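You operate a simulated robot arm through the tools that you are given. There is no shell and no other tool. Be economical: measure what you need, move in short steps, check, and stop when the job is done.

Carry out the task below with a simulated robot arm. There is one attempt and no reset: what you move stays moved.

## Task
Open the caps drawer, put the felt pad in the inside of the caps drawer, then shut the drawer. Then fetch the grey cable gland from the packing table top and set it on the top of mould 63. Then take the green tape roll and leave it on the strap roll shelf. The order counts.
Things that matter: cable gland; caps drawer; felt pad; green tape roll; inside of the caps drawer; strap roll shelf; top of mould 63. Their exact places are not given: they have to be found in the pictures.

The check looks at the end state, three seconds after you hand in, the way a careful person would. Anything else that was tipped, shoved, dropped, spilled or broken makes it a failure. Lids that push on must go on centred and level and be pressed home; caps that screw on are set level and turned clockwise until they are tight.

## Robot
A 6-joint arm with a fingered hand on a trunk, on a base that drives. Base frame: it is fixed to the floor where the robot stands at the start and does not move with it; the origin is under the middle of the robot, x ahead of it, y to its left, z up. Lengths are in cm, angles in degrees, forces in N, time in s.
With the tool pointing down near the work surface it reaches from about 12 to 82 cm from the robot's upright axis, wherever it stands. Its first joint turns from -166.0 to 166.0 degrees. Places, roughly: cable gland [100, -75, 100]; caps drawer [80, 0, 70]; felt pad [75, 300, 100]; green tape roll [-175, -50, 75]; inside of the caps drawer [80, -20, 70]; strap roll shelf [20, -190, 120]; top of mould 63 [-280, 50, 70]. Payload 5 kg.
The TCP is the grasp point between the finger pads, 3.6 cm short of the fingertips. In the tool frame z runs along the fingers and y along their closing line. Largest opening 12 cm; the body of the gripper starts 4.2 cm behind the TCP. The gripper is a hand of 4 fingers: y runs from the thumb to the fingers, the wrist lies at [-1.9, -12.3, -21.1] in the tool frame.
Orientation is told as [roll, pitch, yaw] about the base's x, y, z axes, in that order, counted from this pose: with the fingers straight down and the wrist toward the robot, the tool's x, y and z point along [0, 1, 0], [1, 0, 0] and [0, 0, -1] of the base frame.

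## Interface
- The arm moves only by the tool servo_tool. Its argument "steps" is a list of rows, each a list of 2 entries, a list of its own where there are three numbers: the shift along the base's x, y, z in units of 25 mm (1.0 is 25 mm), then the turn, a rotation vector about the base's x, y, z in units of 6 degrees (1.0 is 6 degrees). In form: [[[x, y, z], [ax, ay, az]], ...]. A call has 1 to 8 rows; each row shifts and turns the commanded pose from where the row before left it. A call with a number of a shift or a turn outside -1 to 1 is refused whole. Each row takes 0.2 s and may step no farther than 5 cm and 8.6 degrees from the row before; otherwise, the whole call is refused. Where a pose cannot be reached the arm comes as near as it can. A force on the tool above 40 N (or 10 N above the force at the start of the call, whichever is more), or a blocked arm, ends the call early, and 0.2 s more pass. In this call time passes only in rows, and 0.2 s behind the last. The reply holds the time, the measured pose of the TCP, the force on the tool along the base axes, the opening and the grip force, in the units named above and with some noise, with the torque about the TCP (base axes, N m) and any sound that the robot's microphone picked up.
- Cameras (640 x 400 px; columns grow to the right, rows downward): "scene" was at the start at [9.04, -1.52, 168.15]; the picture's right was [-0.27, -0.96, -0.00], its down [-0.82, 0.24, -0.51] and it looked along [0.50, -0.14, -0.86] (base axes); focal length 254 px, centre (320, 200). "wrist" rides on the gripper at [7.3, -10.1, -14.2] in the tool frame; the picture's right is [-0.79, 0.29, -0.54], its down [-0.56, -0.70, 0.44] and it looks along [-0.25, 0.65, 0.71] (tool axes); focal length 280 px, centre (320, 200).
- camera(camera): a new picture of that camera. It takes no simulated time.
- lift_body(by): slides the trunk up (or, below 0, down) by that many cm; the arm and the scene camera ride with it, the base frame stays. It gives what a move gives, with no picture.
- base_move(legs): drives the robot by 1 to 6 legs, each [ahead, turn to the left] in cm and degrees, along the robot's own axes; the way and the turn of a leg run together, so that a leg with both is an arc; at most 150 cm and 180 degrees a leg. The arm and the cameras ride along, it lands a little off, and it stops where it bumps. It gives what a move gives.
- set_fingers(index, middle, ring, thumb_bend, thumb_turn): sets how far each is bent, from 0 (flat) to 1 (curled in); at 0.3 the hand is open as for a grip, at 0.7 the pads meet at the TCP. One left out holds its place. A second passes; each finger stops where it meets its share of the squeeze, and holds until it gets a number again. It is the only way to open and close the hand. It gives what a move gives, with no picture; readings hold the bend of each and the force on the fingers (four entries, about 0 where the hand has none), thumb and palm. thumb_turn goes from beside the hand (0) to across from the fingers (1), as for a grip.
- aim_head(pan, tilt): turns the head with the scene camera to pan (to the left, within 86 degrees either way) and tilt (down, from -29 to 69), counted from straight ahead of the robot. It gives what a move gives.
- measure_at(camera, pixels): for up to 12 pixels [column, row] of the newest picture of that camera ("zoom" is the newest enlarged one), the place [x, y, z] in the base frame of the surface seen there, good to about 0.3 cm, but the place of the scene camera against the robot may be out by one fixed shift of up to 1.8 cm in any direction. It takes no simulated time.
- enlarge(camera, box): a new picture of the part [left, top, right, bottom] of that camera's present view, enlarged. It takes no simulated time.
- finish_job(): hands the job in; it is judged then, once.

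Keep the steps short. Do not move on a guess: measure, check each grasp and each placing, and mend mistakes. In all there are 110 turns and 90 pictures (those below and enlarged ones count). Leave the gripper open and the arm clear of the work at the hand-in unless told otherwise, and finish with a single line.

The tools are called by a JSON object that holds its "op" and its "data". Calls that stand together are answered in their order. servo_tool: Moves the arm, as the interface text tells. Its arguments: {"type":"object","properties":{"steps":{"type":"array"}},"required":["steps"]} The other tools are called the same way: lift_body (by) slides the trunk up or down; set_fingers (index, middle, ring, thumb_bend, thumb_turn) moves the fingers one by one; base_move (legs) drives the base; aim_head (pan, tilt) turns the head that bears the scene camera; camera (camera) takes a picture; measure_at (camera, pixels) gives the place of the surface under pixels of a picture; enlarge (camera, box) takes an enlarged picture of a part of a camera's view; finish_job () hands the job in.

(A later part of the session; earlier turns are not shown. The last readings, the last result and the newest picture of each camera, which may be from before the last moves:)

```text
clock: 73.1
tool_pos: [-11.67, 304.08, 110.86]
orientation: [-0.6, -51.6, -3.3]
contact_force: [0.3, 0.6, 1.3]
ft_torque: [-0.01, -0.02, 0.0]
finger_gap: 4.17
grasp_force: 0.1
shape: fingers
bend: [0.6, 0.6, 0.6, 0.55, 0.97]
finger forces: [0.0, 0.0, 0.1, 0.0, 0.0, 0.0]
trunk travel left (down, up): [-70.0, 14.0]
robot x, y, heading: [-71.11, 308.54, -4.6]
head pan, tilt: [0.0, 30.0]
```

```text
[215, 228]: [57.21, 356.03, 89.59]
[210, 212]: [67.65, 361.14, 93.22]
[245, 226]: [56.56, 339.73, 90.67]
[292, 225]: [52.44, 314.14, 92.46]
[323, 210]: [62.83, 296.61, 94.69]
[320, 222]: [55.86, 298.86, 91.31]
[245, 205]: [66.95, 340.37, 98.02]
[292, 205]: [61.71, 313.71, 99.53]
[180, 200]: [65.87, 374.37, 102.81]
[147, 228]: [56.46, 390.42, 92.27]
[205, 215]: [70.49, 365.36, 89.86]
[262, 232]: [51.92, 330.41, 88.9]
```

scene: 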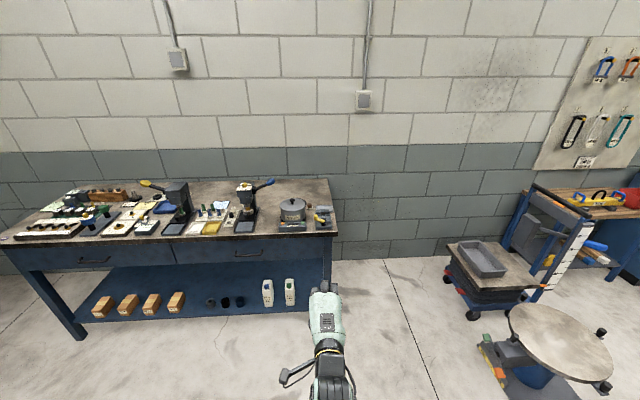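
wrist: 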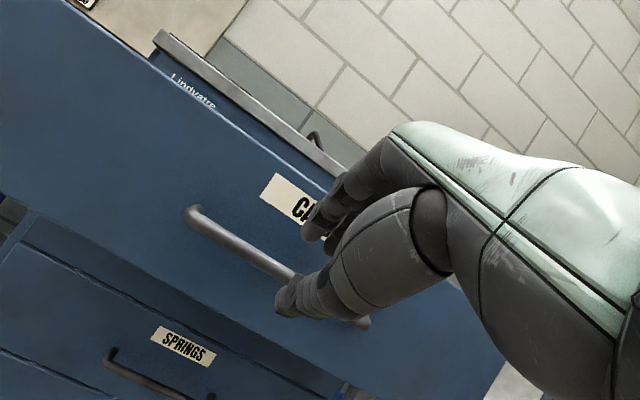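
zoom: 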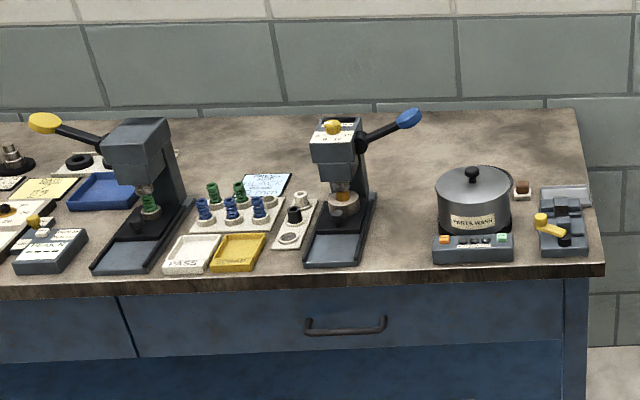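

Near (75,300) there is a small brown item at about (309,205). I drive up 60 cm and look from the wrist.

{"op": "measure_at", "data": {"camera": "scene", "pixels": [[309, 204], [309, 207]]}}

{"op": "base_move", "data": {"legs": [[62, 4]]}}

{"op": "aim_head", "data": {"pan": 0, "tilt": 50}}

{"op": "camera", "data": {"camera": "scene"}}

{"op": "camera", "data": {"camera": "wrist"}}

```text
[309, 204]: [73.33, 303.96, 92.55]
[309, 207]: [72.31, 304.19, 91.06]
```

```text
clock: 77.0
tool_pos: [53.78, 305.67, 110.84]
orientation: [-0.4, -51.6, 0.8]
contact_force: [-0.1, 0.1, -0.4]
ft_torque: [-0.01, 0.03, 0.04]
finger_gap: 4.18
grasp_force: 0.1
shape: fingers
bend: [0.6, 0.6, 0.6, 0.55, 0.97]
finger forces: [0.0, 0.0, 0.0, 0.0, 0.1, 0.0]
trunk travel left (down, up): [-70.0, 14.0]
robot x, y, heading: [-5.27, 306.34, -0.2]
head pan, tilt: [0.0, 30.0]
```

```text
clock: 77.9
tool_pos: [53.88, 305.65, 110.84]
orientation: [-0.4, -51.6, 0.8]
contact_force: [0.9, -0.9, -0.7]
ft_torque: [0.01, 0.05, 0.0]
finger_gap: 4.22
grasp_force: 0.0
shape: fingers
bend: [0.6, 0.6, 0.6, 0.55, 0.97]
finger forces: [0.1, 0.1, 0.1, 0.0, 0.0, 0.0]
trunk travel left (down, up): [-70.0, 14.0]
robot x, y, heading: [-5.24, 306.05, -0.4]
head pan, tilt: [0.0, 50.0]
```

```text
59 pictures are left
```

scene: 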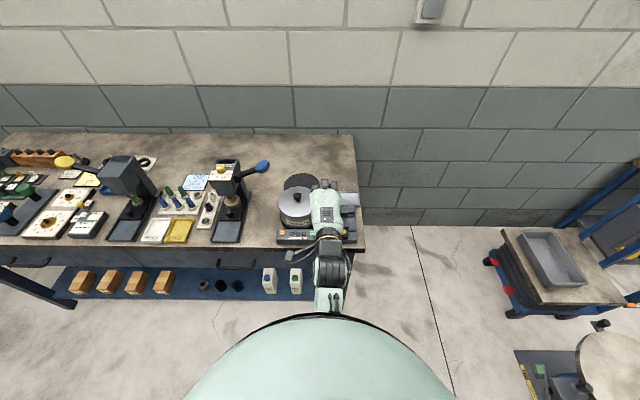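

```text
58 pictures are left
```

wrist: 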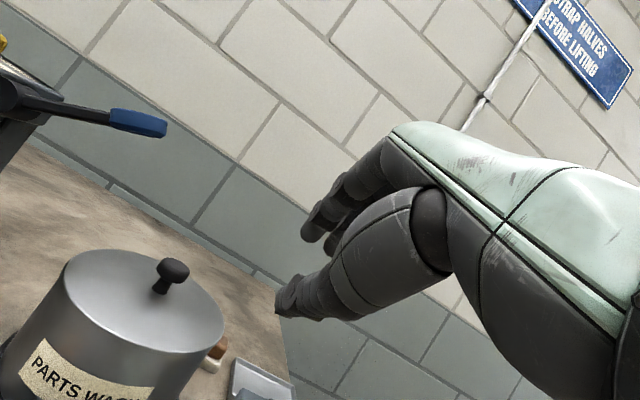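

I turn the hand to point down and get a wrist view of the item.

{"op": "servo_tool", "data": {"steps": [[[0, -0.4, 0.4], [0, 1, 0]], [[0, -0.4, 0.4], [0, 1, 0]], [[0, -0.4, 0.4], [0, 1, 0]], [[0, -0.4, 0], [0, 1, 0]], [[0, -0.4, 0], [0, 1, 0]], [[0, -0.4, 0], [0, 1, 0]], [[0, -0.4, 0], [0, 1, 0]], [[0, -0.4, 0], [0, 1, 0]]]}}

{"op": "set_fingers", "data": {"index": 0.4, "middle": 0.4, "ring": 0.4, "thumb_bend": 0.4}}

{"op": "camera", "data": {"camera": "wrist"}}

{"op": "enlarge", "data": {"camera": "scene", "box": [260, 140, 400, 250]}}

```text
clock: 79.7
tool_pos: [53.77, 297.62, 113.82]
orientation: [0.1, -3.4, 0.5]
contact_force: [0.0, -0.3, 1.2]
ft_torque: [0.04, 0.04, 0.02]
finger_gap: 4.18
grasp_force: 0.0
shape: fingers
bend: [0.6, 0.6, 0.6, 0.55, 0.97]
finger forces: [0.1, 0.0, 0.0, 0.0, 0.0, 0.0]
trunk travel left (down, up): [-70.0, 14.0]
robot x, y, heading: [-5.27, 306.13, -0.2]
head pan, tilt: [0.0, 50.0]
```

```text
clock: 80.7
tool_pos: [53.8, 297.61, 113.83]
orientation: [0.1, -3.6, 0.4]
contact_force: [0.3, 0.1, 1.0]
ft_torque: [0.0, 0.03, -0.02]
finger_gap: 9.38
grasp_force: 0.0
shape: fingers
bend: [0.4, 0.4, 0.4, 0.4, 0.97]
finger forces: [0.0, 0.0, 0.0, 0.0, 0.0, 0.1]
trunk travel left (down, up): [-70.0, 14.0]
robot x, y, heading: [-5.32, 305.69, -0.3]
head pan, tilt: [0.0, 50.0]
```

```text
57 pictures are left
```

wrist: 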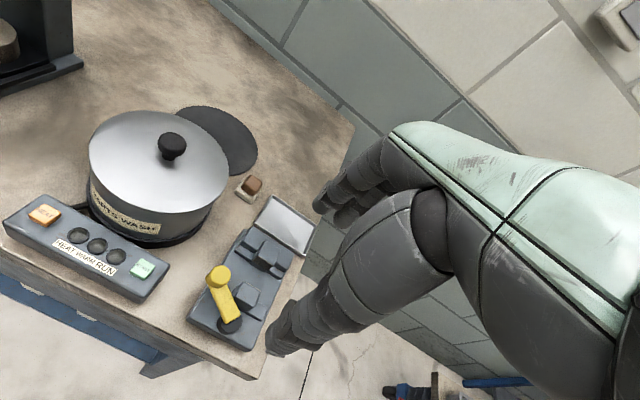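

```text
3.64 times, centred on (330, 195) of scene
```

zoom: 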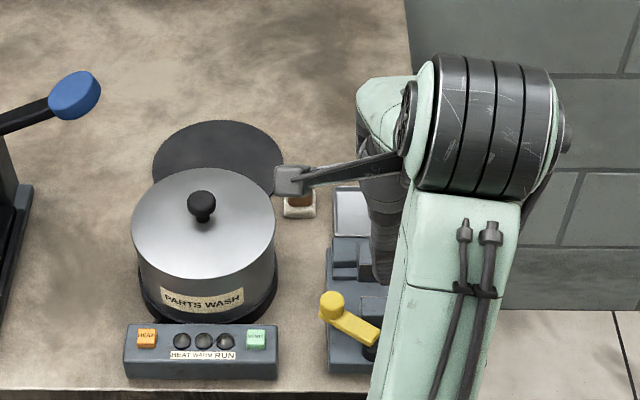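

Two candidates: a small cream/brown block at (248,187) and a dark disc at (215,140). I zoom in.

{"op": "enlarge", "data": {"camera": "wrist", "box": [160, 90, 320, 230]}}

{"op": "measure_at", "data": {"camera": "wrist", "pixels": [[248, 187], [253, 183], [246, 196], [238, 190], [262, 186], [230, 130], [195, 112], [250, 165], [280, 225], [240, 225]]}}

```text
2.86 times, centred on (240, 160) of wrist
```

zoom: 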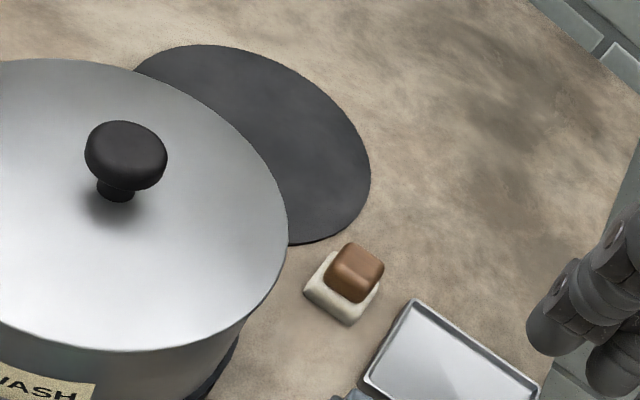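

```text
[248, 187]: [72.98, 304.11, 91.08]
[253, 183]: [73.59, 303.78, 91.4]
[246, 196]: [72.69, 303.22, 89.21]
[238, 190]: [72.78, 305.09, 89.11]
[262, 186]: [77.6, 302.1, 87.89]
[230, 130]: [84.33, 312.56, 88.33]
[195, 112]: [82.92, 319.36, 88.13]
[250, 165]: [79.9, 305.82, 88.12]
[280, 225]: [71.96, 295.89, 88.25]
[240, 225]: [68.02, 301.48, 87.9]
```

The small cream pad with a brown grip at about (73.5, 303.7), z 88–92, fits "felt pad". I measure the pot and gadget around it for clearance.

{"op": "measure_at", "data": {"camera": "wrist", "pixels": [[92, 150], [226, 180], [160, 114], [172, 140], [205, 212], [220, 275], [265, 240], [245, 290], [272, 200], [310, 240], [265, 258]]}}

{"op": "measure_at", "data": {"camera": "zoom", "pixels": [[305, 283], [350, 325], [325, 255], [380, 285], [352, 265], [345, 245], [385, 270], [328, 285], [362, 300]]}}

```text
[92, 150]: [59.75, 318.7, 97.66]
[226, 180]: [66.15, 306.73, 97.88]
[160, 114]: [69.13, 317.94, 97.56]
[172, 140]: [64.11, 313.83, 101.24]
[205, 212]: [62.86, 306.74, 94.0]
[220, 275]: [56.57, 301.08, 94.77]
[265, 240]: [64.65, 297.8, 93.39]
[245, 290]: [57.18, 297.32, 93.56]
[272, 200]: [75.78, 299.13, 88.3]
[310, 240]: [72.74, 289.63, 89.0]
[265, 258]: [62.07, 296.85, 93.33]
```

```text
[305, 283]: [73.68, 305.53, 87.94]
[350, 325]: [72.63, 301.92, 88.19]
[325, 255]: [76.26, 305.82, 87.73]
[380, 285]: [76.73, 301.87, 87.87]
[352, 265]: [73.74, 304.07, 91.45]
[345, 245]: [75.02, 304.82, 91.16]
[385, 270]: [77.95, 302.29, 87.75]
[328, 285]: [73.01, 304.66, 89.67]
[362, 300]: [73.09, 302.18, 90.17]
```

I'll grip across y with the wrist toward −y, away from the pot. I drive 10 cm closer, yaw the hand +80°, and go above the pad.

{"op": "base_move", "data": {"legs": [[10, 0]]}}

{"op": "servo_tool", "data": {"steps": [[[0.3, 0.3, 0], [0, 0, 1]], [[0.3, 0.3, 0], [0, 0, 1]], [[0.3, 0.3, 0], [0, 0, 1]], [[0.3, 0.3, 0], [0, 0, 1]], [[0.3, 0.3, 0], [0, 0, 1]], [[0.3, 0.3, 0], [0, 0, 1]], [[0.3, 0.3, 0], [0, 0, 1]], [[0.3, 0.3, 0], [0, 0, 1]]]}}

{"op": "servo_tool", "data": {"steps": [[[0.3, 0, 0], [0, 0, 1]], [[0.3, 0, 0], [0, 0, 1]], [[0.3, 0, 0], [0, 0, 1]], [[0.3, 0, 0], [0, 0, 1]], [[0.3, 0, 0], [0, 0, 1]]]}}

{"op": "camera", "data": {"camera": "wrist"}}

```text
clock: 81.9
tool_pos: [64.03, 297.42, 113.82]
orientation: [0.1, -3.6, 0.4]
contact_force: [0.2, -0.2, 0.3]
ft_torque: [-0.01, 0.01, 0.02]
finger_gap: 9.38
grasp_force: 0.0
shape: fingers
bend: [0.4, 0.4, 0.4, 0.4, 0.97]
finger forces: [0.0, 0.0, 0.0, 0.1, 0.0, 0.0]
trunk travel left (down, up): [-70.0, 14.0]
robot x, y, heading: [5.12, 306.1, -0.3]
head pan, tilt: [0.0, 50.0]
```

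```text
clock: 83.7
tool_pos: [70.02, 303.44, 113.68]
orientation: [0.1, -3.5, 48.4]
contact_force: [0.4, -0.5, -0.1]
ft_torque: [0.0, 0.02, 0.0]
finger_gap: 9.4
grasp_force: 0.0
shape: fingers
bend: [0.4, 0.4, 0.4, 0.4, 0.97]
finger forces: [0.0, 0.0, 0.1, 0.0, 0.0, 0.0]
trunk travel left (down, up): [-70.0, 14.0]
robot x, y, heading: [4.98, 305.79, -0.3]
head pan, tilt: [0.0, 50.0]
```

```text
clock: 84.9
tool_pos: [76.0, 303.92, 112.14]
orientation: [0.1, -3.7, 78.4]
contact_force: [-1.3, -0.3, 0.2]
ft_torque: [0.02, 0.0, 0.02]
finger_gap: 9.41
grasp_force: 0.1
shape: fingers
bend: [0.4, 0.4, 0.4, 0.4, 0.97]
finger forces: [0.0, 0.0, 0.1, 0.0, 0.1, 0.0]
out of reach, approached as far as the arm can: row 3, 4, 5
trunk travel left (down, up): [-70.0, 14.0]
robot x, y, heading: [5.32, 306.14, -0.4]
head pan, tilt: [0.0, 50.0]
```

```text
54 pictures are left
```

wrist: 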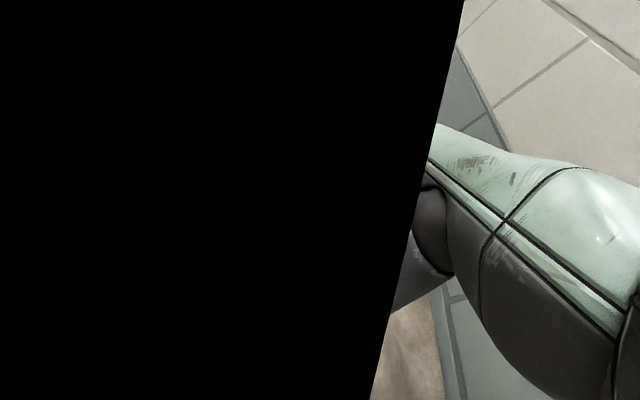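

The wrist camera is blocked by the arm link here, so I'll use the scene camera. I lower the trunk 12 cm and correct x.

{"op": "lift_body", "data": {"by": -12}}

{"op": "servo_tool", "data": {"steps": [[[0, 0, 0], [0, 0, 0]]]}}

{"op": "aim_head", "data": {"pan": 0, "tilt": 55}}

{"op": "enlarge", "data": {"camera": "scene", "box": [230, 80, 430, 230]}}

```text
clock: 86.4
tool_pos: [75.99, 303.89, 100.12]
orientation: [0.0, -3.6, 78.3]
contact_force: [0.1, -0.3, -0.6]
ft_torque: [0.03, 0.01, -0.05]
finger_gap: 9.37
grasp_force: 0.0
shape: fingers
bend: [0.4, 0.4, 0.4, 0.4, 0.97]
finger forces: [0.0, 0.0, 0.0, 0.0, 0.0, 0.0]
trunk travel left (down, up): [-58.0, 26.0]
robot x, y, heading: [5.29, 305.68, -0.5]
head pan, tilt: [0.0, 50.0]
```

```text
clock: 86.8
tool_pos: [75.91, 303.85, 100.16]
orientation: [0.0, -3.7, 78.3]
contact_force: [0.6, -0.1, 0.4]
ft_torque: [0.02, 0.01, 0.03]
finger_gap: 9.4
grasp_force: 0.1
shape: fingers
bend: [0.4, 0.4, 0.4, 0.4, 0.97]
finger forces: [0.0, 0.0, 0.1, 0.0, 0.0, 0.0]
trunk travel left (down, up): [-58.0, 26.0]
robot x, y, heading: [4.81, 305.8, -0.7]
head pan, tilt: [0.0, 50.0]
```

```text
clock: 87.5
tool_pos: [75.75, 303.97, 100.08]
orientation: [0.1, -3.8, 78.3]
contact_force: [-0.3, -0.1, 0.3]
ft_torque: [-0.01, -0.01, 0.03]
finger_gap: 9.4
grasp_force: 0.0
shape: fingers
bend: [0.4, 0.4, 0.4, 0.4, 0.97]
finger forces: [0.0, 0.0, 0.1, 0.1, 0.0, 0.1]
trunk travel left (down, up): [-58.0, 26.0]
robot x, y, heading: [5.44, 305.7, -0.6]
head pan, tilt: [0.0, 55.0]
```

```text
2.67 times, centred on (330, 155) of scene
```

zoom: 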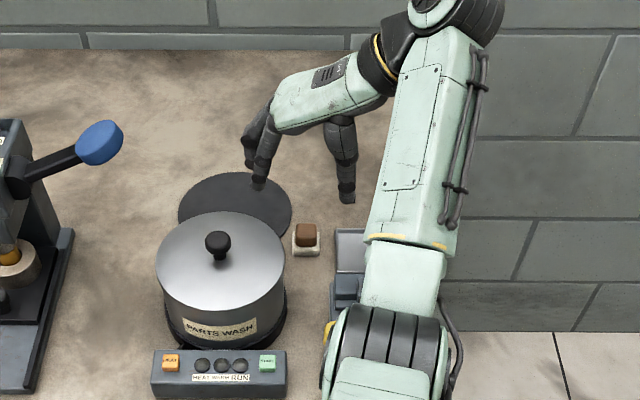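

The hand is above, fingers left/back and thumb to the right, with the pad between. I shift −1.5 cm in x and go down to z≈95.

{"op": "servo_tool", "data": {"steps": [[[-0.3, 0, -0.5], [0, 0, 0]], [[-0.3, 0, -0.7], [0, 0, 0]], [[0, 0, -0.7], [0, 0, 0]]]}}

{"op": "enlarge", "data": {"camera": "scene", "box": [260, 100, 400, 200]}}

```text
clock: 88.3
tool_pos: [74.41, 303.79, 95.47]
orientation: [0.0, -3.7, 78.4]
contact_force: [-0.3, -0.3, -0.6]
ft_torque: [-0.01, 0.0, 0.01]
finger_gap: 9.38
grasp_force: 0.1
shape: fingers
bend: [0.4, 0.4, 0.4, 0.4, 0.97]
finger forces: [0.0, 0.0, 0.0, 0.1, 0.1, 0.1]
trunk travel left (down, up): [-58.0, 26.0]
robot x, y, heading: [5.39, 306.17, -0.7]
head pan, tilt: [0.0, 55.0]
```

```text
4.00 times, centred on (330, 150) of scene
```

zoom: 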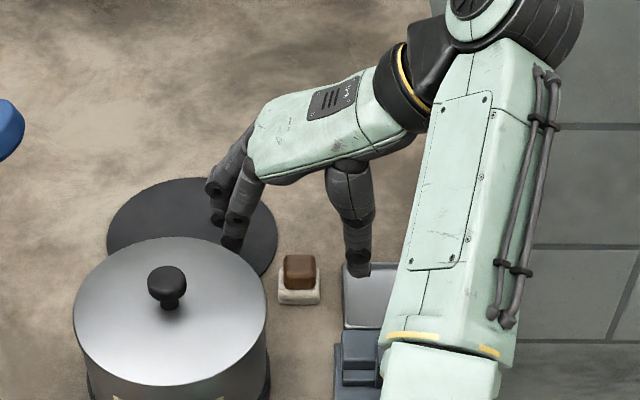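

{"op": "measure_at", "data": {"camera": "zoom", "pixels": [[358, 268], [233, 242], [217, 222], [298, 270], [298, 298], [282, 290], [318, 290]]}}

```text
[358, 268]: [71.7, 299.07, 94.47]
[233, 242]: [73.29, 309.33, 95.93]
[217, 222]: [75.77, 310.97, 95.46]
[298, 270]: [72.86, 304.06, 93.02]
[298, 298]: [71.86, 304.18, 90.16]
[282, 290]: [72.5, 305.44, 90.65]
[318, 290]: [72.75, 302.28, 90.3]
```

Aligned: the pad is centred between thumb (y 299) and fingers (y 309.5). I lower 3.5 cm and close gently.

{"op": "servo_tool", "data": {"steps": [[[0, 0, -0.5], [0, 0, 0]], [[0, 0, -0.5], [0, 0, 0]], [[0, 0, -0.4], [0, 0, 0]]]}}

{"op": "set_fingers", "data": {"index": 0.68, "middle": 0.68, "ring": 0.68, "thumb_bend": 0.68}}

{"op": "enlarge", "data": {"camera": "scene", "box": [260, 100, 400, 200]}}

```text
clock: 89.1
tool_pos: [74.04, 304.12, 92.27]
orientation: [-0.5, -3.8, 78.5]
contact_force: [1.3, 3.6, 25.8]
ft_torque: [-1.44, 0.32, -0.01]
finger_gap: 9.58
grasp_force: 13.0
shape: fingers
bend: [0.4, 0.4, 0.4, 0.39, 0.98]
finger forces: [0.0, 0.0, 0.0, 0.0, 26.4, 0.0]
trunk travel left (down, up): [-58.0, 26.0]
robot x, y, heading: [5.16, 305.81, -0.6]
head pan, tilt: [0.0, 55.0]
```

```text
clock: 89.7
tool_pos: [74.52, 303.71, 92.57]
orientation: [-0.7, -3.8, 78.3]
contact_force: [-2.7, -4.7, 23.6]
ft_torque: [-1.51, 0.56, 0.0]
finger_gap: 4.96
grasp_force: 14.4
shape: fingers
bend: [0.68, 0.68, 0.68, 0.45, 0.97]
finger forces: [0.0, 0.0, 0.1, 0.0, 28.3, 0.0]
trunk travel left (down, up): [-58.0, 26.0]
robot x, y, heading: [5.25, 305.68, -0.8]
head pan, tilt: [0.0, 55.0]
stopped: the force on the tool passed its limit at 40 N (the readings are from after the stop); the commanded pose is now the measured one
```

```text
4.00 times, centred on (330, 150) of scene
```

zoom: 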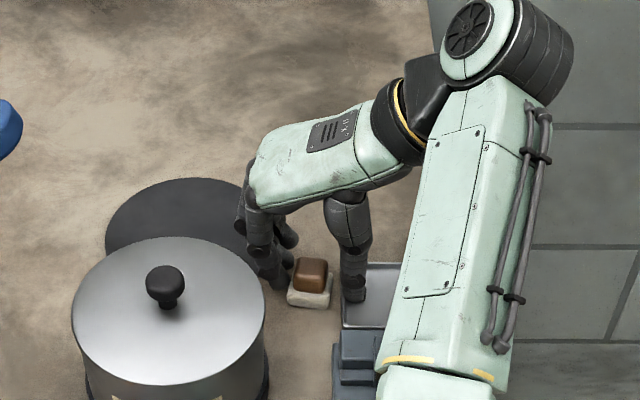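

The thumb tip rests on the tray's edge. I rise 1 cm to free it, then close the thumb.

{"op": "servo_tool", "data": {"steps": [[[0, 0, 0.4], [0, 0, 0]]]}}

{"op": "set_fingers", "data": {"thumb_bend": 0.68}}

{"op": "enlarge", "data": {"camera": "scene", "box": [260, 100, 400, 200]}}

```text
clock: 90.1
tool_pos: [74.43, 303.58, 92.84]
orientation: [0.0, -3.7, 78.1]
contact_force: [-0.7, -7.2, -1.6]
ft_torque: [-0.21, -0.01, 0.05]
finger_gap: 4.84
grasp_force: 2.5
shape: fingers
bend: [0.68, 0.68, 0.68, 0.45, 0.97]
finger forces: [0.0, 0.0, 0.0, 0.1, 6.2, 0.0]
trunk travel left (down, up): [-58.0, 26.0]
robot x, y, heading: [5.12, 305.85, -0.6]
head pan, tilt: [0.0, 55.0]
```

```text
clock: 91.1
tool_pos: [74.14, 303.48, 93.24]
orientation: [-0.5, -3.8, 78.2]
contact_force: [-1.6, -16.1, 14.3]
ft_torque: [-1.22, 0.22, 0.21]
finger_gap: 3.43
grasp_force: 26.3
shape: fingers
bend: [0.68, 0.68, 0.68, 0.57, 0.98]
finger forces: [0.1, 0.1, 0.0, 0.0, 52.2, 0.1]
trunk travel left (down, up): [-58.0, 26.0]
robot x, y, heading: [5.26, 305.75, -0.5]
head pan, tilt: [0.0, 55.0]
```

```text
4.00 times, centred on (330, 150) of scene
```

zoom: 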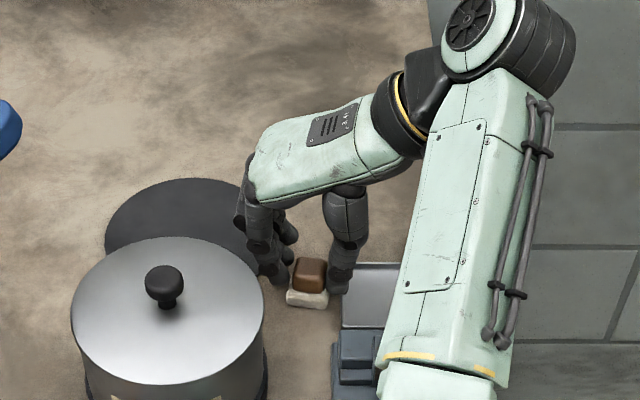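

{"op": "servo_tool", "data": {"steps": [[[0, 0, 0.35], [0, 0, 0]]]}}

{"op": "set_fingers", "data": {"index": 0.72, "middle": 0.72, "ring": 0.72, "thumb_bend": 0.68}}

{"op": "enlarge", "data": {"camera": "scene", "box": [290, 120, 370, 190]}}

```text
clock: 91.5
tool_pos: [74.47, 304.38, 93.86]
orientation: [-0.1, -3.6, 78.5]
contact_force: [0.5, 0.6, 0.7]
ft_torque: [-0.02, -0.03, 0.02]
finger_gap: 2.82
grasp_force: 7.1
shape: fingers
bend: [0.64, 0.66, 0.68, 0.62, 0.97]
finger forces: [4.6, 2.3, 0.1, 0.0, 7.0, 0.0]
trunk travel left (down, up): [-58.0, 26.0]
robot x, y, heading: [5.16, 305.75, -0.3]
head pan, tilt: [0.0, 55.0]
```

```text
clock: 92.5
tool_pos: [74.47, 303.82, 93.89]
orientation: [-0.2, -3.7, 78.2]
contact_force: [-0.9, 0.3, -0.8]
ft_torque: [0.04, 0.02, -0.01]
finger_gap: 2.75
grasp_force: 12.0
shape: fingers
bend: [0.71, 0.71, 0.72, 0.6, 0.96]
finger forces: [7.7, 4.0, 0.0, 0.1, 11.8, 0.0]
trunk travel left (down, up): [-58.0, 26.0]
robot x, y, heading: [4.95, 305.48, -0.6]
head pan, tilt: [0.0, 55.0]
```

```text
5.71 times, centred on (330, 155) of scene
```

zoom: 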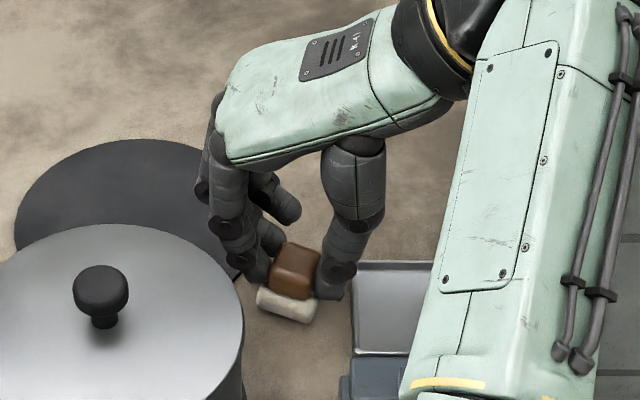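

The brown grip is now held between index/middle and thumb, slightly tilted. I squeeze a bit more and lift.

{"op": "set_fingers", "data": {"index": 0.78, "middle": 0.78, "ring": 0.75, "thumb_bend": 0.72}}

{"op": "servo_tool", "data": {"steps": [[[0, 0, 0.4], [0, 0, 0]], [[0, 0, 0.6], [0, 0, 0]], [[0, 0, 0.8], [0, 0, 0]]]}}

{"op": "enlarge", "data": {"camera": "scene", "box": [290, 100, 370, 170]}}

```text
clock: 93.5
tool_pos: [74.58, 303.81, 94.0]
orientation: [-0.2, -3.7, 78.2]
contact_force: [0.7, 0.2, 0.1]
ft_torque: [0.02, 0.04, -0.03]
finger_gap: 2.73
grasp_force: 22.7
shape: fingers
bend: [0.74, 0.76, 0.75, 0.59, 0.95]
finger forces: [11.7, 10.6, 0.0, 0.1, 22.2, 0.0]
trunk travel left (down, up): [-58.0, 26.0]
robot x, y, heading: [5.07, 305.62, -0.4]
head pan, tilt: [0.0, 55.0]
```

```text
clock: 94.3
tool_pos: [74.38, 303.92, 98.5]
orientation: [-0.3, -3.6, 78.2]
contact_force: [0.9, 0.0, -0.1]
ft_torque: [0.0, -0.02, -0.02]
finger_gap: 2.72
grasp_force: 22.1
shape: fingers
bend: [0.74, 0.76, 0.75, 0.59, 0.95]
finger forces: [11.8, 10.6, 0.1, 0.1, 22.2, 0.0]
trunk travel left (down, up): [-58.0, 26.0]
robot x, y, heading: [5.22, 306.09, -0.3]
head pan, tilt: [0.0, 55.0]
```

```text
5.71 times, centred on (330, 135) of scene
```

zoom: 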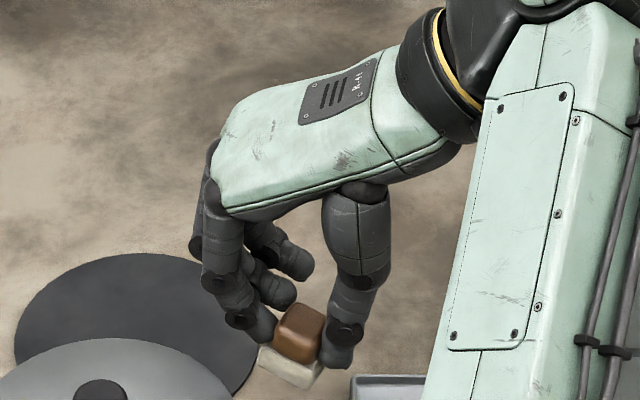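

The pad is held. I raise the trunk and back out, then yaw the hand back and tuck it.

{"op": "lift_body", "data": {"by": 18}}

{"op": "base_move", "data": {"legs": [[-76, 0]]}}

{"op": "servo_tool", "data": {"steps": [[[-0.6, 0, 0], [0, 0, -1]], [[-0.6, 0, 0], [0, 0, -1]], [[-0.6, 0, 0], [0, 0, -1]], [[-0.6, 0, 0], [0, 0, -1]], [[-0.6, 0, 0], [0, 0, -1]], [[-0.6, 0, 0], [0, 0, -1]], [[-0.6, 0, 0], [0, 0, -1]], [[-0.6, 0, 0], [0, 0, -1]]]}}

{"op": "servo_tool", "data": {"steps": [[[-0.3, 0, 0], [0, 0, -1]], [[-0.3, 0, 0], [0, 0, -1]], [[-0.3, 0, 0], [0, 0, -1]], [[-0.3, 0, 0], [0, 0, -1]], [[-0.3, 0, 0], [0, 0, -1]]]}}

```text
clock: 96.3
tool_pos: [74.46, 303.95, 116.41]
orientation: [-0.4, -3.7, 78.2]
contact_force: [0.5, 0.1, -0.3]
ft_torque: [0.0, 0.0, 0.02]
finger_gap: 2.73
grasp_force: 22.5
shape: fingers
bend: [0.74, 0.76, 0.75, 0.59, 0.95]
finger forces: [11.9, 10.6, 0.1, 0.0, 22.2, 0.1]
trunk travel left (down, up): [-76.0, 8.0]
robot x, y, heading: [5.46, 305.82, -0.4]
head pan, tilt: [0.0, 55.0]
```

```text
clock: 100.8
tool_pos: [-3.07, 304.32, 116.38]
orientation: [-0.3, -3.7, 77.5]
contact_force: [0.4, -0.4, -1.6]
ft_torque: [0.03, -0.02, 0.0]
finger_gap: 2.74
grasp_force: 21.9
shape: fingers
bend: [0.74, 0.76, 0.75, 0.59, 0.95]
finger forces: [11.7, 10.5, 0.1, 0.0, 22.3, 0.0]
trunk travel left (down, up): [-76.0, 8.0]
robot x, y, heading: [-72.43, 307.17, -1.2]
head pan, tilt: [0.0, 55.0]
```

```text
clock: 102.6
tool_pos: [-15.19, 304.47, 116.37]
orientation: [-0.4, -3.7, 29.4]
contact_force: [-0.1, -0.3, -0.9]
ft_torque: [-0.05, -0.01, 0.06]
finger_gap: 2.7
grasp_force: 22.6
shape: fingers
bend: [0.74, 0.76, 0.75, 0.59, 0.95]
finger forces: [11.8, 10.5, 0.1, 0.0, 22.2, 0.1]
trunk travel left (down, up): [-76.0, 8.0]
robot x, y, heading: [-72.26, 306.91, -1.1]
head pan, tilt: [0.0, 55.0]
```

```text
clock: 103.8
tool_pos: [-18.89, 304.26, 116.6]
orientation: [-0.3, -3.7, -0.6]
contact_force: [0.6, -0.5, -1.3]
ft_torque: [0.01, -0.01, 0.01]
finger_gap: 2.73
grasp_force: 22.2
shape: fingers
bend: [0.74, 0.76, 0.75, 0.59, 0.95]
finger forces: [11.7, 10.3, 0.0, 0.1, 22.3, 0.0]
trunk travel left (down, up): [-76.0, 8.0]
robot x, y, heading: [-72.46, 306.82, -1.3]
head pan, tilt: [0.0, 55.0]
```

Grip is steady. I drive back to the cabinet.

{"op": "base_move", "data": {"legs": [[0, -82], [150, 0], [150, 0], [6, 0]]}}

```text
clock: 124.5
tool_pos: [-19.44, -45.82, 116.44]
orientation: [-0.3, -3.8, -81.0]
contact_force: [1.1, -0.3, -0.4]
ft_torque: [-0.02, -0.01, -0.03]
finger_gap: 2.69
grasp_force: 21.8
shape: fingers
bend: [0.74, 0.76, 0.75, 0.59, 0.95]
finger forces: [11.8, 10.4, 0.0, 0.0, 22.2, 0.1]
trunk travel left (down, up): [-76.0, 8.0]
robot x, y, heading: [-25.75, 7.18, -81.6]
head pan, tilt: [0.0, 55.0]
```

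{"op": "base_move", "data": {"legs": [[0, 82]]}}

{"op": "aim_head", "data": {"pan": 0, "tilt": 58}}

{"op": "camera", "data": {"camera": "scene"}}

{"op": "camera", "data": {"camera": "wrist"}}

```text
clock: 129.0
tool_pos: [27.76, 5.03, 116.45]
orientation: [-0.3, -3.6, 0.3]
contact_force: [-0.2, -0.6, -0.5]
ft_torque: [0.0, -0.03, 0.03]
finger_gap: 2.67
grasp_force: 21.8
shape: fingers
bend: [0.74, 0.76, 0.75, 0.59, 0.95]
finger forces: [11.7, 9.6, 0.1, 0.1, 21.7, 0.0]
trunk travel left (down, up): [-76.0, 8.0]
robot x, y, heading: [-25.55, 6.84, -0.5]
head pan, tilt: [0.0, 55.0]
```

```text
clock: 129.6
tool_pos: [27.7, 5.05, 116.5]
orientation: [-0.3, -3.7, 0.2]
contact_force: [0.4, -0.8, -0.4]
ft_torque: [0.0, -0.01, -0.01]
finger_gap: 2.69
grasp_force: 21.0
shape: fingers
bend: [0.74, 0.76, 0.75, 0.59, 0.95]
finger forces: [11.8, 9.7, 0.0, 0.1, 21.7, 0.0]
trunk travel left (down, up): [-76.0, 8.0]
robot x, y, heading: [-25.76, 7.02, -0.4]
head pan, tilt: [0.0, 58.0]
```

```text
47 pictures are left
```

scene: 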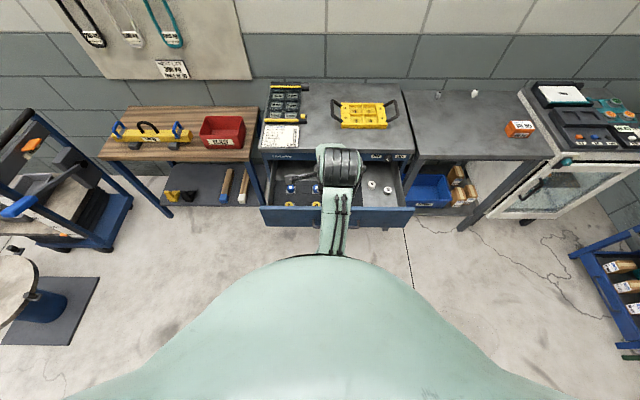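

```text
46 pictures are left
```

wrist: 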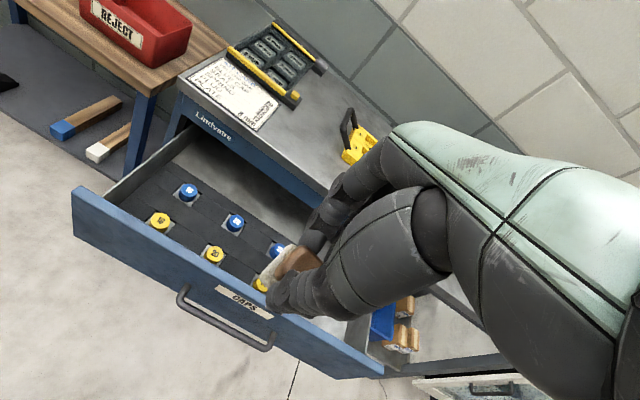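

The drawer has a cap tray (left) and a looser right part with two white items. I zoom in there and measure.

{"op": "enlarge", "data": {"camera": "scene", "box": [255, 140, 425, 240]}}

{"op": "measure_at", "data": {"camera": "scene", "pixels": [[371, 184], [388, 190], [380, 175], [375, 200], [390, 200], [365, 195], [400, 204], [380, 209], [360, 175], [395, 180], [370, 168]]}}

```text
3.76 times, centred on (340, 190) of scene
```

zoom: 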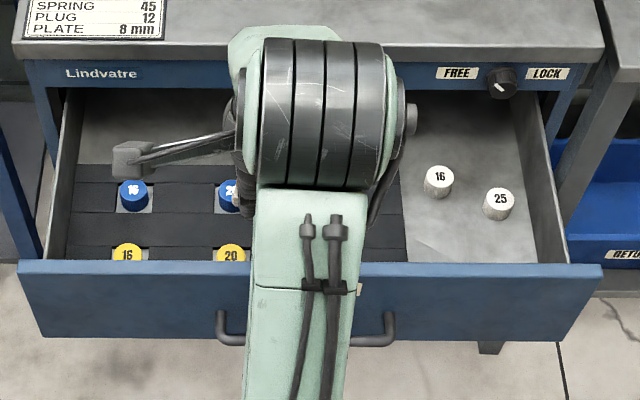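

```text
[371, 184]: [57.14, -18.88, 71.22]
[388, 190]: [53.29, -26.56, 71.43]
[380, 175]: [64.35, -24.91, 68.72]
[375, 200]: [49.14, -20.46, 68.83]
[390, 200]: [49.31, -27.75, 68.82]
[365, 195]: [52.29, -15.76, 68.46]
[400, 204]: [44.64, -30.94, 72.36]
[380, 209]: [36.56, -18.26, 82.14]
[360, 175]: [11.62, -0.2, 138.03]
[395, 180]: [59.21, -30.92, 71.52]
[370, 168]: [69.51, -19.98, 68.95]
```

{"op": "enlarge", "data": {"camera": "wrist", "box": [220, 210, 340, 320]}}

{"op": "measure_at", "data": {"camera": "wrist", "pixels": [[150, 240], [240, 290], [100, 205], [310, 325], [160, 221], [212, 254]]}}

```text
3.64 times, centred on (280, 265) of wrist
```

zoom: 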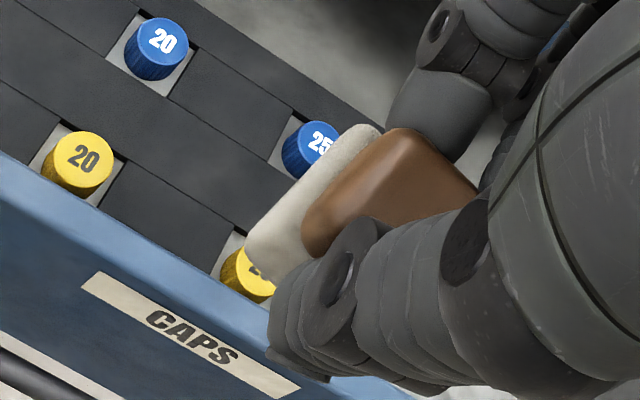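

```text
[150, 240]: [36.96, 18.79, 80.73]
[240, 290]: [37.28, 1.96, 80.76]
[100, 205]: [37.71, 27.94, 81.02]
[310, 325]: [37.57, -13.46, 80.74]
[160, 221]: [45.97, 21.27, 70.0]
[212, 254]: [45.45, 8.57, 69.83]
```

I measure the pad's slab ends to get its tilt in the hand.

{"op": "measure_at", "data": {"camera": "zoom", "pixels": [[370, 133], [345, 150], [300, 195], [265, 235], [258, 270], [290, 265], [340, 180], [400, 140], [460, 185], [320, 225]]}}

```text
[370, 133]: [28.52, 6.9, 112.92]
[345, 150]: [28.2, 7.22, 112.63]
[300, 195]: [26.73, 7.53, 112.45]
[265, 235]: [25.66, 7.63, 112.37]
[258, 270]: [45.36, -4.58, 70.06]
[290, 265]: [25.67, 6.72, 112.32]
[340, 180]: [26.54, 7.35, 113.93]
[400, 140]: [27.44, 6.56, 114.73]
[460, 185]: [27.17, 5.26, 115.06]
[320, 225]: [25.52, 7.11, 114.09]
```

The slab is tilted only about 10°, with the thumb side lower; pitching +12° levels it. I drive 8 cm forward and move above the free floor at about (46, −20).

{"op": "base_move", "data": {"legs": [[8, 0]]}}

{"op": "servo_tool", "data": {"steps": [[[0.5, -1, 0], [0, 0.3, 0]], [[0.5, -1, 0], [0, 0.3, 0]], [[0.5, -1, 0], [0, 0.3, 0]], [[0.5, -1, 0], [0, 0.3, 0]], [[0.5, -1, 0], [0, 0.3, 0]], [[0.5, -1, 0], [0, 0.2, 0]], [[0.5, -1, 0], [0, 0.3, 0]], [[0.5, -1, 0], [0, 0, 0]]]}}

{"op": "servo_tool", "data": {"steps": [[[0.2, -0.8, -1], [0, 0, 0]], [[0.2, -0.8, -1], [0, 0, 0]], [[0, -0.5, -1], [0, 0, 0]], [[0, 0, -1], [0, 0, 0]], [[0, 0, -1], [0, 0, 0]], [[0, 0, -1], [0, 0, 0]]]}}

{"op": "camera", "data": {"camera": "wrist"}}

```text
clock: 130.7
tool_pos: [35.58, 4.91, 116.37]
orientation: [-0.2, -3.7, 0.0]
contact_force: [-0.5, 0.8, 0.2]
ft_torque: [0.01, -0.01, -0.02]
finger_gap: 2.67
grasp_force: 21.9
shape: fingers
bend: [0.74, 0.76, 0.75, 0.59, 0.95]
finger forces: [11.8, 9.8, 0.1, 0.0, 21.7, 0.1]
trunk travel left (down, up): [-76.0, 8.0]
robot x, y, heading: [-17.77, 6.87, -0.8]
head pan, tilt: [0.0, 58.0]
```

```text
clock: 132.5
tool_pos: [45.79, -15.17, 116.48]
orientation: [-0.2, 8.3, 0.3]
contact_force: [0.9, -0.3, -1.2]
ft_torque: [0.01, 0.01, 0.02]
finger_gap: 2.69
grasp_force: 22.1
shape: fingers
bend: [0.74, 0.76, 0.75, 0.59, 0.95]
finger forces: [11.9, 9.8, 0.0, 0.0, 21.7, 0.1]
trunk travel left (down, up): [-76.0, 8.0]
robot x, y, heading: [-17.57, 7.07, -0.5]
head pan, tilt: [0.0, 58.0]
```

```text
clock: 133.9
tool_pos: [46.32, -20.11, 101.42]
orientation: [-0.3, 8.2, 0.0]
contact_force: [0.2, -0.1, -0.8]
ft_torque: [0.0, 0.01, 0.03]
finger_gap: 2.63
grasp_force: 21.5
shape: fingers
bend: [0.74, 0.76, 0.75, 0.59, 0.95]
finger forces: [12.0, 9.7, 0.0, 0.0, 21.8, 0.0]
trunk travel left (down, up): [-76.0, 8.0]
robot x, y, heading: [-17.92, 6.8, -0.6]
head pan, tilt: [0.0, 58.0]
```

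```text
43 pictures are left
```

wrist: 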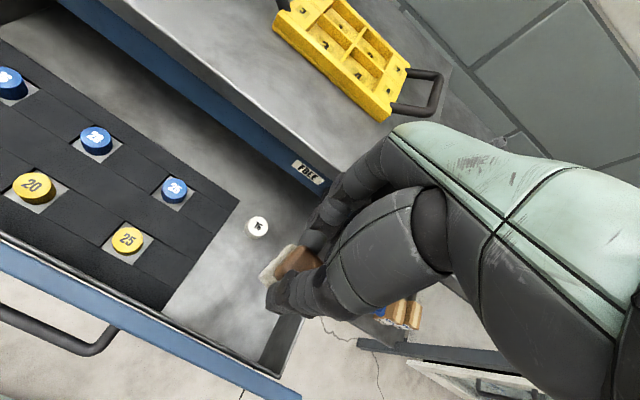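

{"op": "measure_at", "data": {"camera": "wrist", "pixels": [[257, 226], [225, 260], [220, 310], [200, 350], [275, 345], [262, 360], [245, 300]]}}

{"op": "servo_tool", "data": {"steps": [[[0, 0, -1], [0, 0, 0]], [[0, 0, -1], [0, 0, 0]], [[0, 0, -1], [0, 0, 0]], [[0, 0, -1], [0, 0, 0]], [[0, 0, -1], [0, 0, 0]], [[0, 0, -1], [0, 0, 0]]]}}

{"op": "camera", "data": {"camera": "wrist"}}

{"op": "enlarge", "data": {"camera": "scene", "box": [300, 120, 460, 260]}}

```text
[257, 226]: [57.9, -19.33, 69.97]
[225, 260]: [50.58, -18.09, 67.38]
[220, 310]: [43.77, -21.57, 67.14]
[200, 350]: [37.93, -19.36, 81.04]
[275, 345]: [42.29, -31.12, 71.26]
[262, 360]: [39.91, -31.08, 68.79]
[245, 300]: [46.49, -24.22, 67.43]
```

```text
clock: 135.3
tool_pos: [46.51, -20.35, 86.28]
orientation: [-0.3, 8.3, 0.1]
contact_force: [0.5, 0.0, -0.7]
ft_torque: [-0.03, 0.03, 0.01]
finger_gap: 2.63
grasp_force: 22.0
shape: fingers
bend: [0.74, 0.76, 0.75, 0.59, 0.95]
finger forces: [12.1, 9.8, 0.1, 0.1, 21.7, 0.1]
trunk travel left (down, up): [-76.0, 8.0]
robot x, y, heading: [-17.79, 6.41, -0.7]
head pan, tilt: [0.0, 58.0]
```

```text
42 pictures are left
```

wrist: 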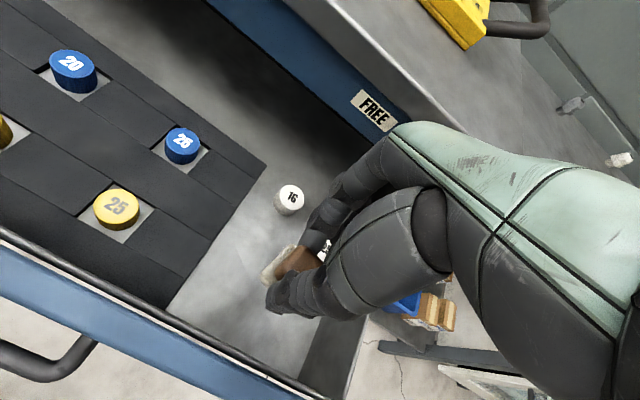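

```text
2.86 times, centred on (380, 190) of scene
```

zoom: 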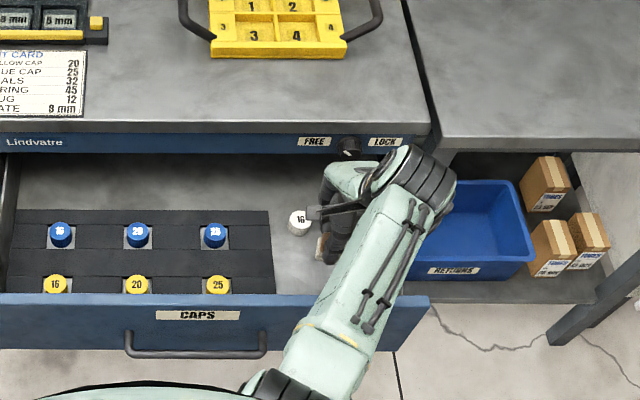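

Floor z is 67.4 and the white caps stay behind. I lower to TCP z≈72.3, easing 0.8 cm toward the front.

{"op": "servo_tool", "data": {"steps": [[[-0.3, 0.1, -1], [0, 0, 0]], [[0, 0, -1], [0, 0, 0]], [[0, 0, -1], [0, 0, 0]], [[0, 0, -1], [0, 0, 0]], [[0, 0, -0.8], [0, 0, 0]], [[0, 0, -0.6], [0, 0, 0]]]}}

{"op": "camera", "data": {"camera": "wrist"}}

```text
clock: 136.7
tool_pos: [45.48, -20.06, 74.08]
orientation: [-0.4, 8.3, 0.1]
contact_force: [-0.6, 0.4, -0.8]
ft_torque: [-0.04, -0.02, 0.0]
finger_gap: 2.61
grasp_force: 22.1
shape: fingers
bend: [0.74, 0.76, 0.75, 0.59, 0.95]
finger forces: [12.2, 9.6, 0.0, 0.0, 21.7, 0.0]
out of reach, approached as far as the arm can: row 6
trunk travel left (down, up): [-76.0, 8.0]
robot x, y, heading: [-18.0, 6.92, -0.4]
head pan, tilt: [0.0, 58.0]
```

```text
40 pictures are left
```

wrist: 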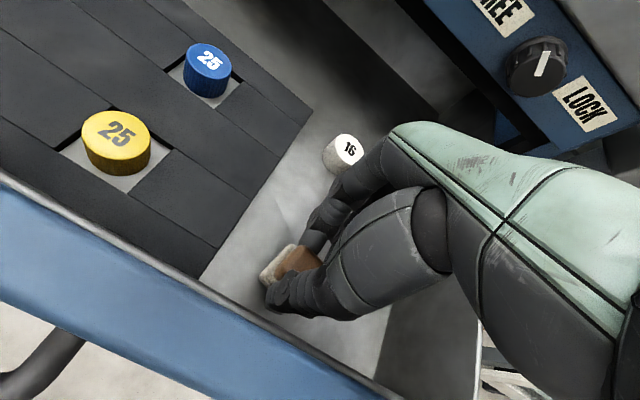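

I lower the last 1.8 cm by trunk, then open the hand.

{"op": "lift_body", "data": {"by": -1.9}}

{"op": "set_fingers", "data": {"index": 0.55, "middle": 0.55, "ring": 0.55, "thumb_bend": 0.5}}

{"op": "lift_body", "data": {"by": 22}}

{"op": "camera", "data": {"camera": "wrist"}}

```text
clock: 137.4
tool_pos: [45.45, -19.99, 72.22]
orientation: [-0.3, 8.2, 0.0]
contact_force: [0.0, -0.1, 3.6]
ft_torque: [0.02, 0.02, 0.0]
finger_gap: 2.67
grasp_force: 23.6
shape: fingers
bend: [0.75, 0.77, 0.75, 0.59, 0.95]
finger forces: [13.6, 9.8, 0.1, 0.1, 23.1, 0.0]
trunk travel left (down, up): [-74.1, 9.9]
robot x, y, heading: [-17.92, 7.0, -0.9]
head pan, tilt: [0.0, 58.0]
```

```text
clock: 138.4
tool_pos: [45.42, -20.02, 72.14]
orientation: [-0.3, 8.3, 0.0]
contact_force: [-0.2, 0.2, 0.1]
ft_torque: [-0.02, -0.02, 0.01]
finger_gap: 5.65
grasp_force: 0.2
shape: fingers
bend: [0.55, 0.55, 0.55, 0.5, 0.97]
finger forces: [0.2, 0.2, 0.0, 0.0, 0.0, 0.1]
trunk travel left (down, up): [-74.1, 9.9]
robot x, y, heading: [-17.72, 7.14, -0.4]
head pan, tilt: [0.0, 58.0]
```

```text
clock: 139.7
tool_pos: [45.5, -20.16, 81.99]
orientation: [-0.3, 8.3, 0.0]
contact_force: [0.0, 0.3, -0.2]
ft_torque: [0.01, -0.02, -0.01]
finger_gap: 5.7
grasp_force: 0.1
shape: fingers
bend: [0.55, 0.55, 0.55, 0.5, 0.97]
finger forces: [0.0, 0.0, 0.0, 0.0, 0.0, 0.0]
out of reach, approached as far as the arm can: row 1
trunk travel left (down, up): [-84.0, 0.0]
robot x, y, heading: [-17.46, 7.1, -0.2]
head pan, tilt: [0.0, 58.0]
```

```text
39 pictures are left
```

wrist: 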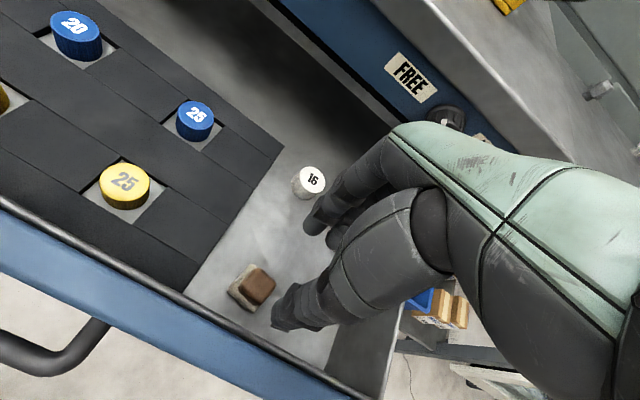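

The pad lies flat in the drawer. Now I lift the hand out, back off, and prepare to push the drawer shut.

{"op": "servo_tool", "data": {"steps": [[[0, 0, 1], [0, 0, 0]], [[0, 0, 1], [0, 0, 0]], [[0, 0, 1], [0, 0, 0]], [[0, 0, 1], [0, 0, 0]], [[0, 0, 1], [0, 0, 0]], [[0, 0, 1], [0, 0, 0]], [[0, 0, 1], [0, 0, 0]], [[0, 0, 1], [0, 0, 0]]]}}

{"op": "base_move", "data": {"legs": [[-26, 0]]}}

{"op": "servo_tool", "data": {"steps": [[[0, 0, 0.3], [0, -1, 0]], [[0, 0, 0.3], [0, -1, 0]], [[0, 0, 0.3], [0, -1, 0]], [[0, 0, 0.3], [0, -1, 0]], [[0, 0, 0.3], [0, -1, 0]], [[0, 0, 0.3], [0, -1, 0]], [[0, 0, 0.3], [0, -1, 0]], [[0, 0, 0.3], [0, -1, 0]]]}}

{"op": "set_fingers", "data": {"index": 0.75, "middle": 0.75, "ring": 0.75, "thumb_bend": 0.7}}

{"op": "lift_body", "data": {"by": -30}}

```text
clock: 141.5
tool_pos: [45.4, -20.05, 101.74]
orientation: [-0.3, 8.3, 0.1]
contact_force: [0.2, 0.4, -1.0]
ft_torque: [0.0, -0.01, -0.01]
finger_gap: 5.69
grasp_force: 0.0
shape: fingers
bend: [0.55, 0.55, 0.55, 0.5, 0.97]
finger forces: [0.0, 0.0, 0.0, 0.1, 0.0, 0.1]
trunk travel left (down, up): [-84.0, 0.0]
robot x, y, heading: [-17.67, 7.13, -0.4]
head pan, tilt: [0.0, 58.0]
```

```text
clock: 143.6
tool_pos: [18.17, -19.55, 101.63]
orientation: [-0.4, 8.3, 0.3]
contact_force: [1.0, -0.1, -0.4]
ft_torque: [0.04, -0.01, 0.02]
finger_gap: 5.71
grasp_force: 0.1
shape: fingers
bend: [0.55, 0.55, 0.55, 0.5, 0.97]
finger forces: [0.0, 0.0, 0.0, 0.0, 0.0, 0.0]
trunk travel left (down, up): [-84.0, 0.0]
robot x, y, heading: [-45.44, 7.46, -0.4]
head pan, tilt: [0.0, 58.0]
```

```text
clock: 145.4
tool_pos: [18.2, -19.45, 107.84]
orientation: [-0.8, -39.8, 0.5]
contact_force: [0.2, 0.2, -0.5]
ft_torque: [-0.02, -0.01, -0.01]
finger_gap: 5.68
grasp_force: 0.0
shape: fingers
bend: [0.55, 0.55, 0.55, 0.5, 0.97]
finger forces: [0.1, 0.0, 0.0, 0.0, 0.0, 0.0]
trunk travel left (down, up): [-84.0, 0.0]
robot x, y, heading: [-45.13, 7.38, -0.3]
head pan, tilt: [0.0, 58.0]
```

```text
clock: 146.4
tool_pos: [18.28, -19.47, 107.81]
orientation: [-0.7, -39.7, 0.5]
contact_force: [0.4, -0.1, 0.4]
ft_torque: [0.0, -0.01, 0.02]
finger_gap: 0.11
grasp_force: 0.0
shape: fingers
bend: [0.74, 0.75, 0.75, 0.68, 0.97]
finger forces: [0.1, 0.0, 0.0, 0.0, 0.1, 0.0]
trunk travel left (down, up): [-84.0, 0.0]
robot x, y, heading: [-45.22, 6.94, -0.3]
head pan, tilt: [0.0, 58.0]
```

```text
clock: 149.4
tool_pos: [18.14, -19.53, 77.8]
orientation: [-0.6, -39.8, 0.4]
contact_force: [-0.2, -0.1, -1.0]
ft_torque: [0.02, 0.0, -0.02]
finger_gap: 0.1
grasp_force: 0.0
shape: fingers
bend: [0.74, 0.75, 0.75, 0.68, 0.97]
finger forces: [0.0, 0.1, 0.0, 0.1, 0.1, 0.1]
trunk travel left (down, up): [-54.0, 30.0]
robot x, y, heading: [-45.07, 7.3, -0.4]
head pan, tilt: [0.0, 58.0]
```

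I drive forward so the closed fingers push the drawer front beside the handle, most of the way.

{"op": "lift_body", "data": {"by": -2.5}}

{"op": "base_move", "data": {"legs": [[36, 0]]}}

{"op": "camera", "data": {"camera": "wrist"}}

```text
clock: 150.1
tool_pos: [18.21, -19.55, 75.24]
orientation: [-0.7, -39.7, 0.3]
contact_force: [-0.1, 0.3, 0.5]
ft_torque: [-0.01, 0.01, -0.02]
finger_gap: 0.09
grasp_force: 0.1
shape: fingers
bend: [0.74, 0.75, 0.75, 0.68, 0.97]
finger forces: [0.0, 0.1, 0.0, 0.0, 0.1, 0.0]
trunk travel left (down, up): [-51.5, 32.5]
robot x, y, heading: [-45.35, 7.66, -0.4]
head pan, tilt: [0.0, 58.0]
```

```text
clock: 152.6
tool_pos: [54.14, -19.94, 75.32]
orientation: [-0.6, -39.7, 0.3]
contact_force: [0.5, 0.0, -0.7]
ft_torque: [-0.01, 0.02, -0.02]
finger_gap: 0.08
grasp_force: 0.1
shape: fingers
bend: [0.74, 0.75, 0.75, 0.68, 0.97]
finger forces: [0.0, 0.0, 0.1, 0.0, 0.0, 0.0]
trunk travel left (down, up): [-51.5, 32.5]
robot x, y, heading: [-9.37, 6.7, -0.6]
head pan, tilt: [0.0, 58.0]
```

```text
38 pictures are left
```

wrist: 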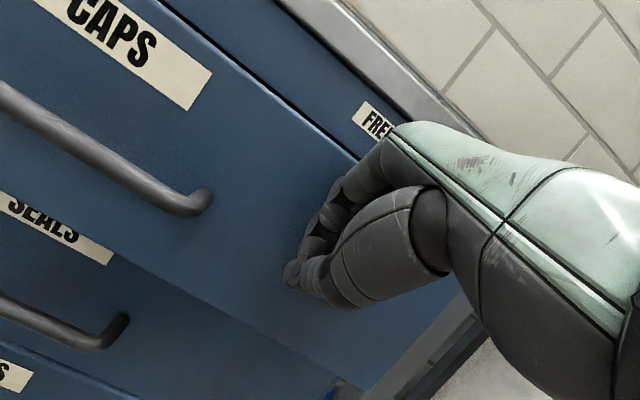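

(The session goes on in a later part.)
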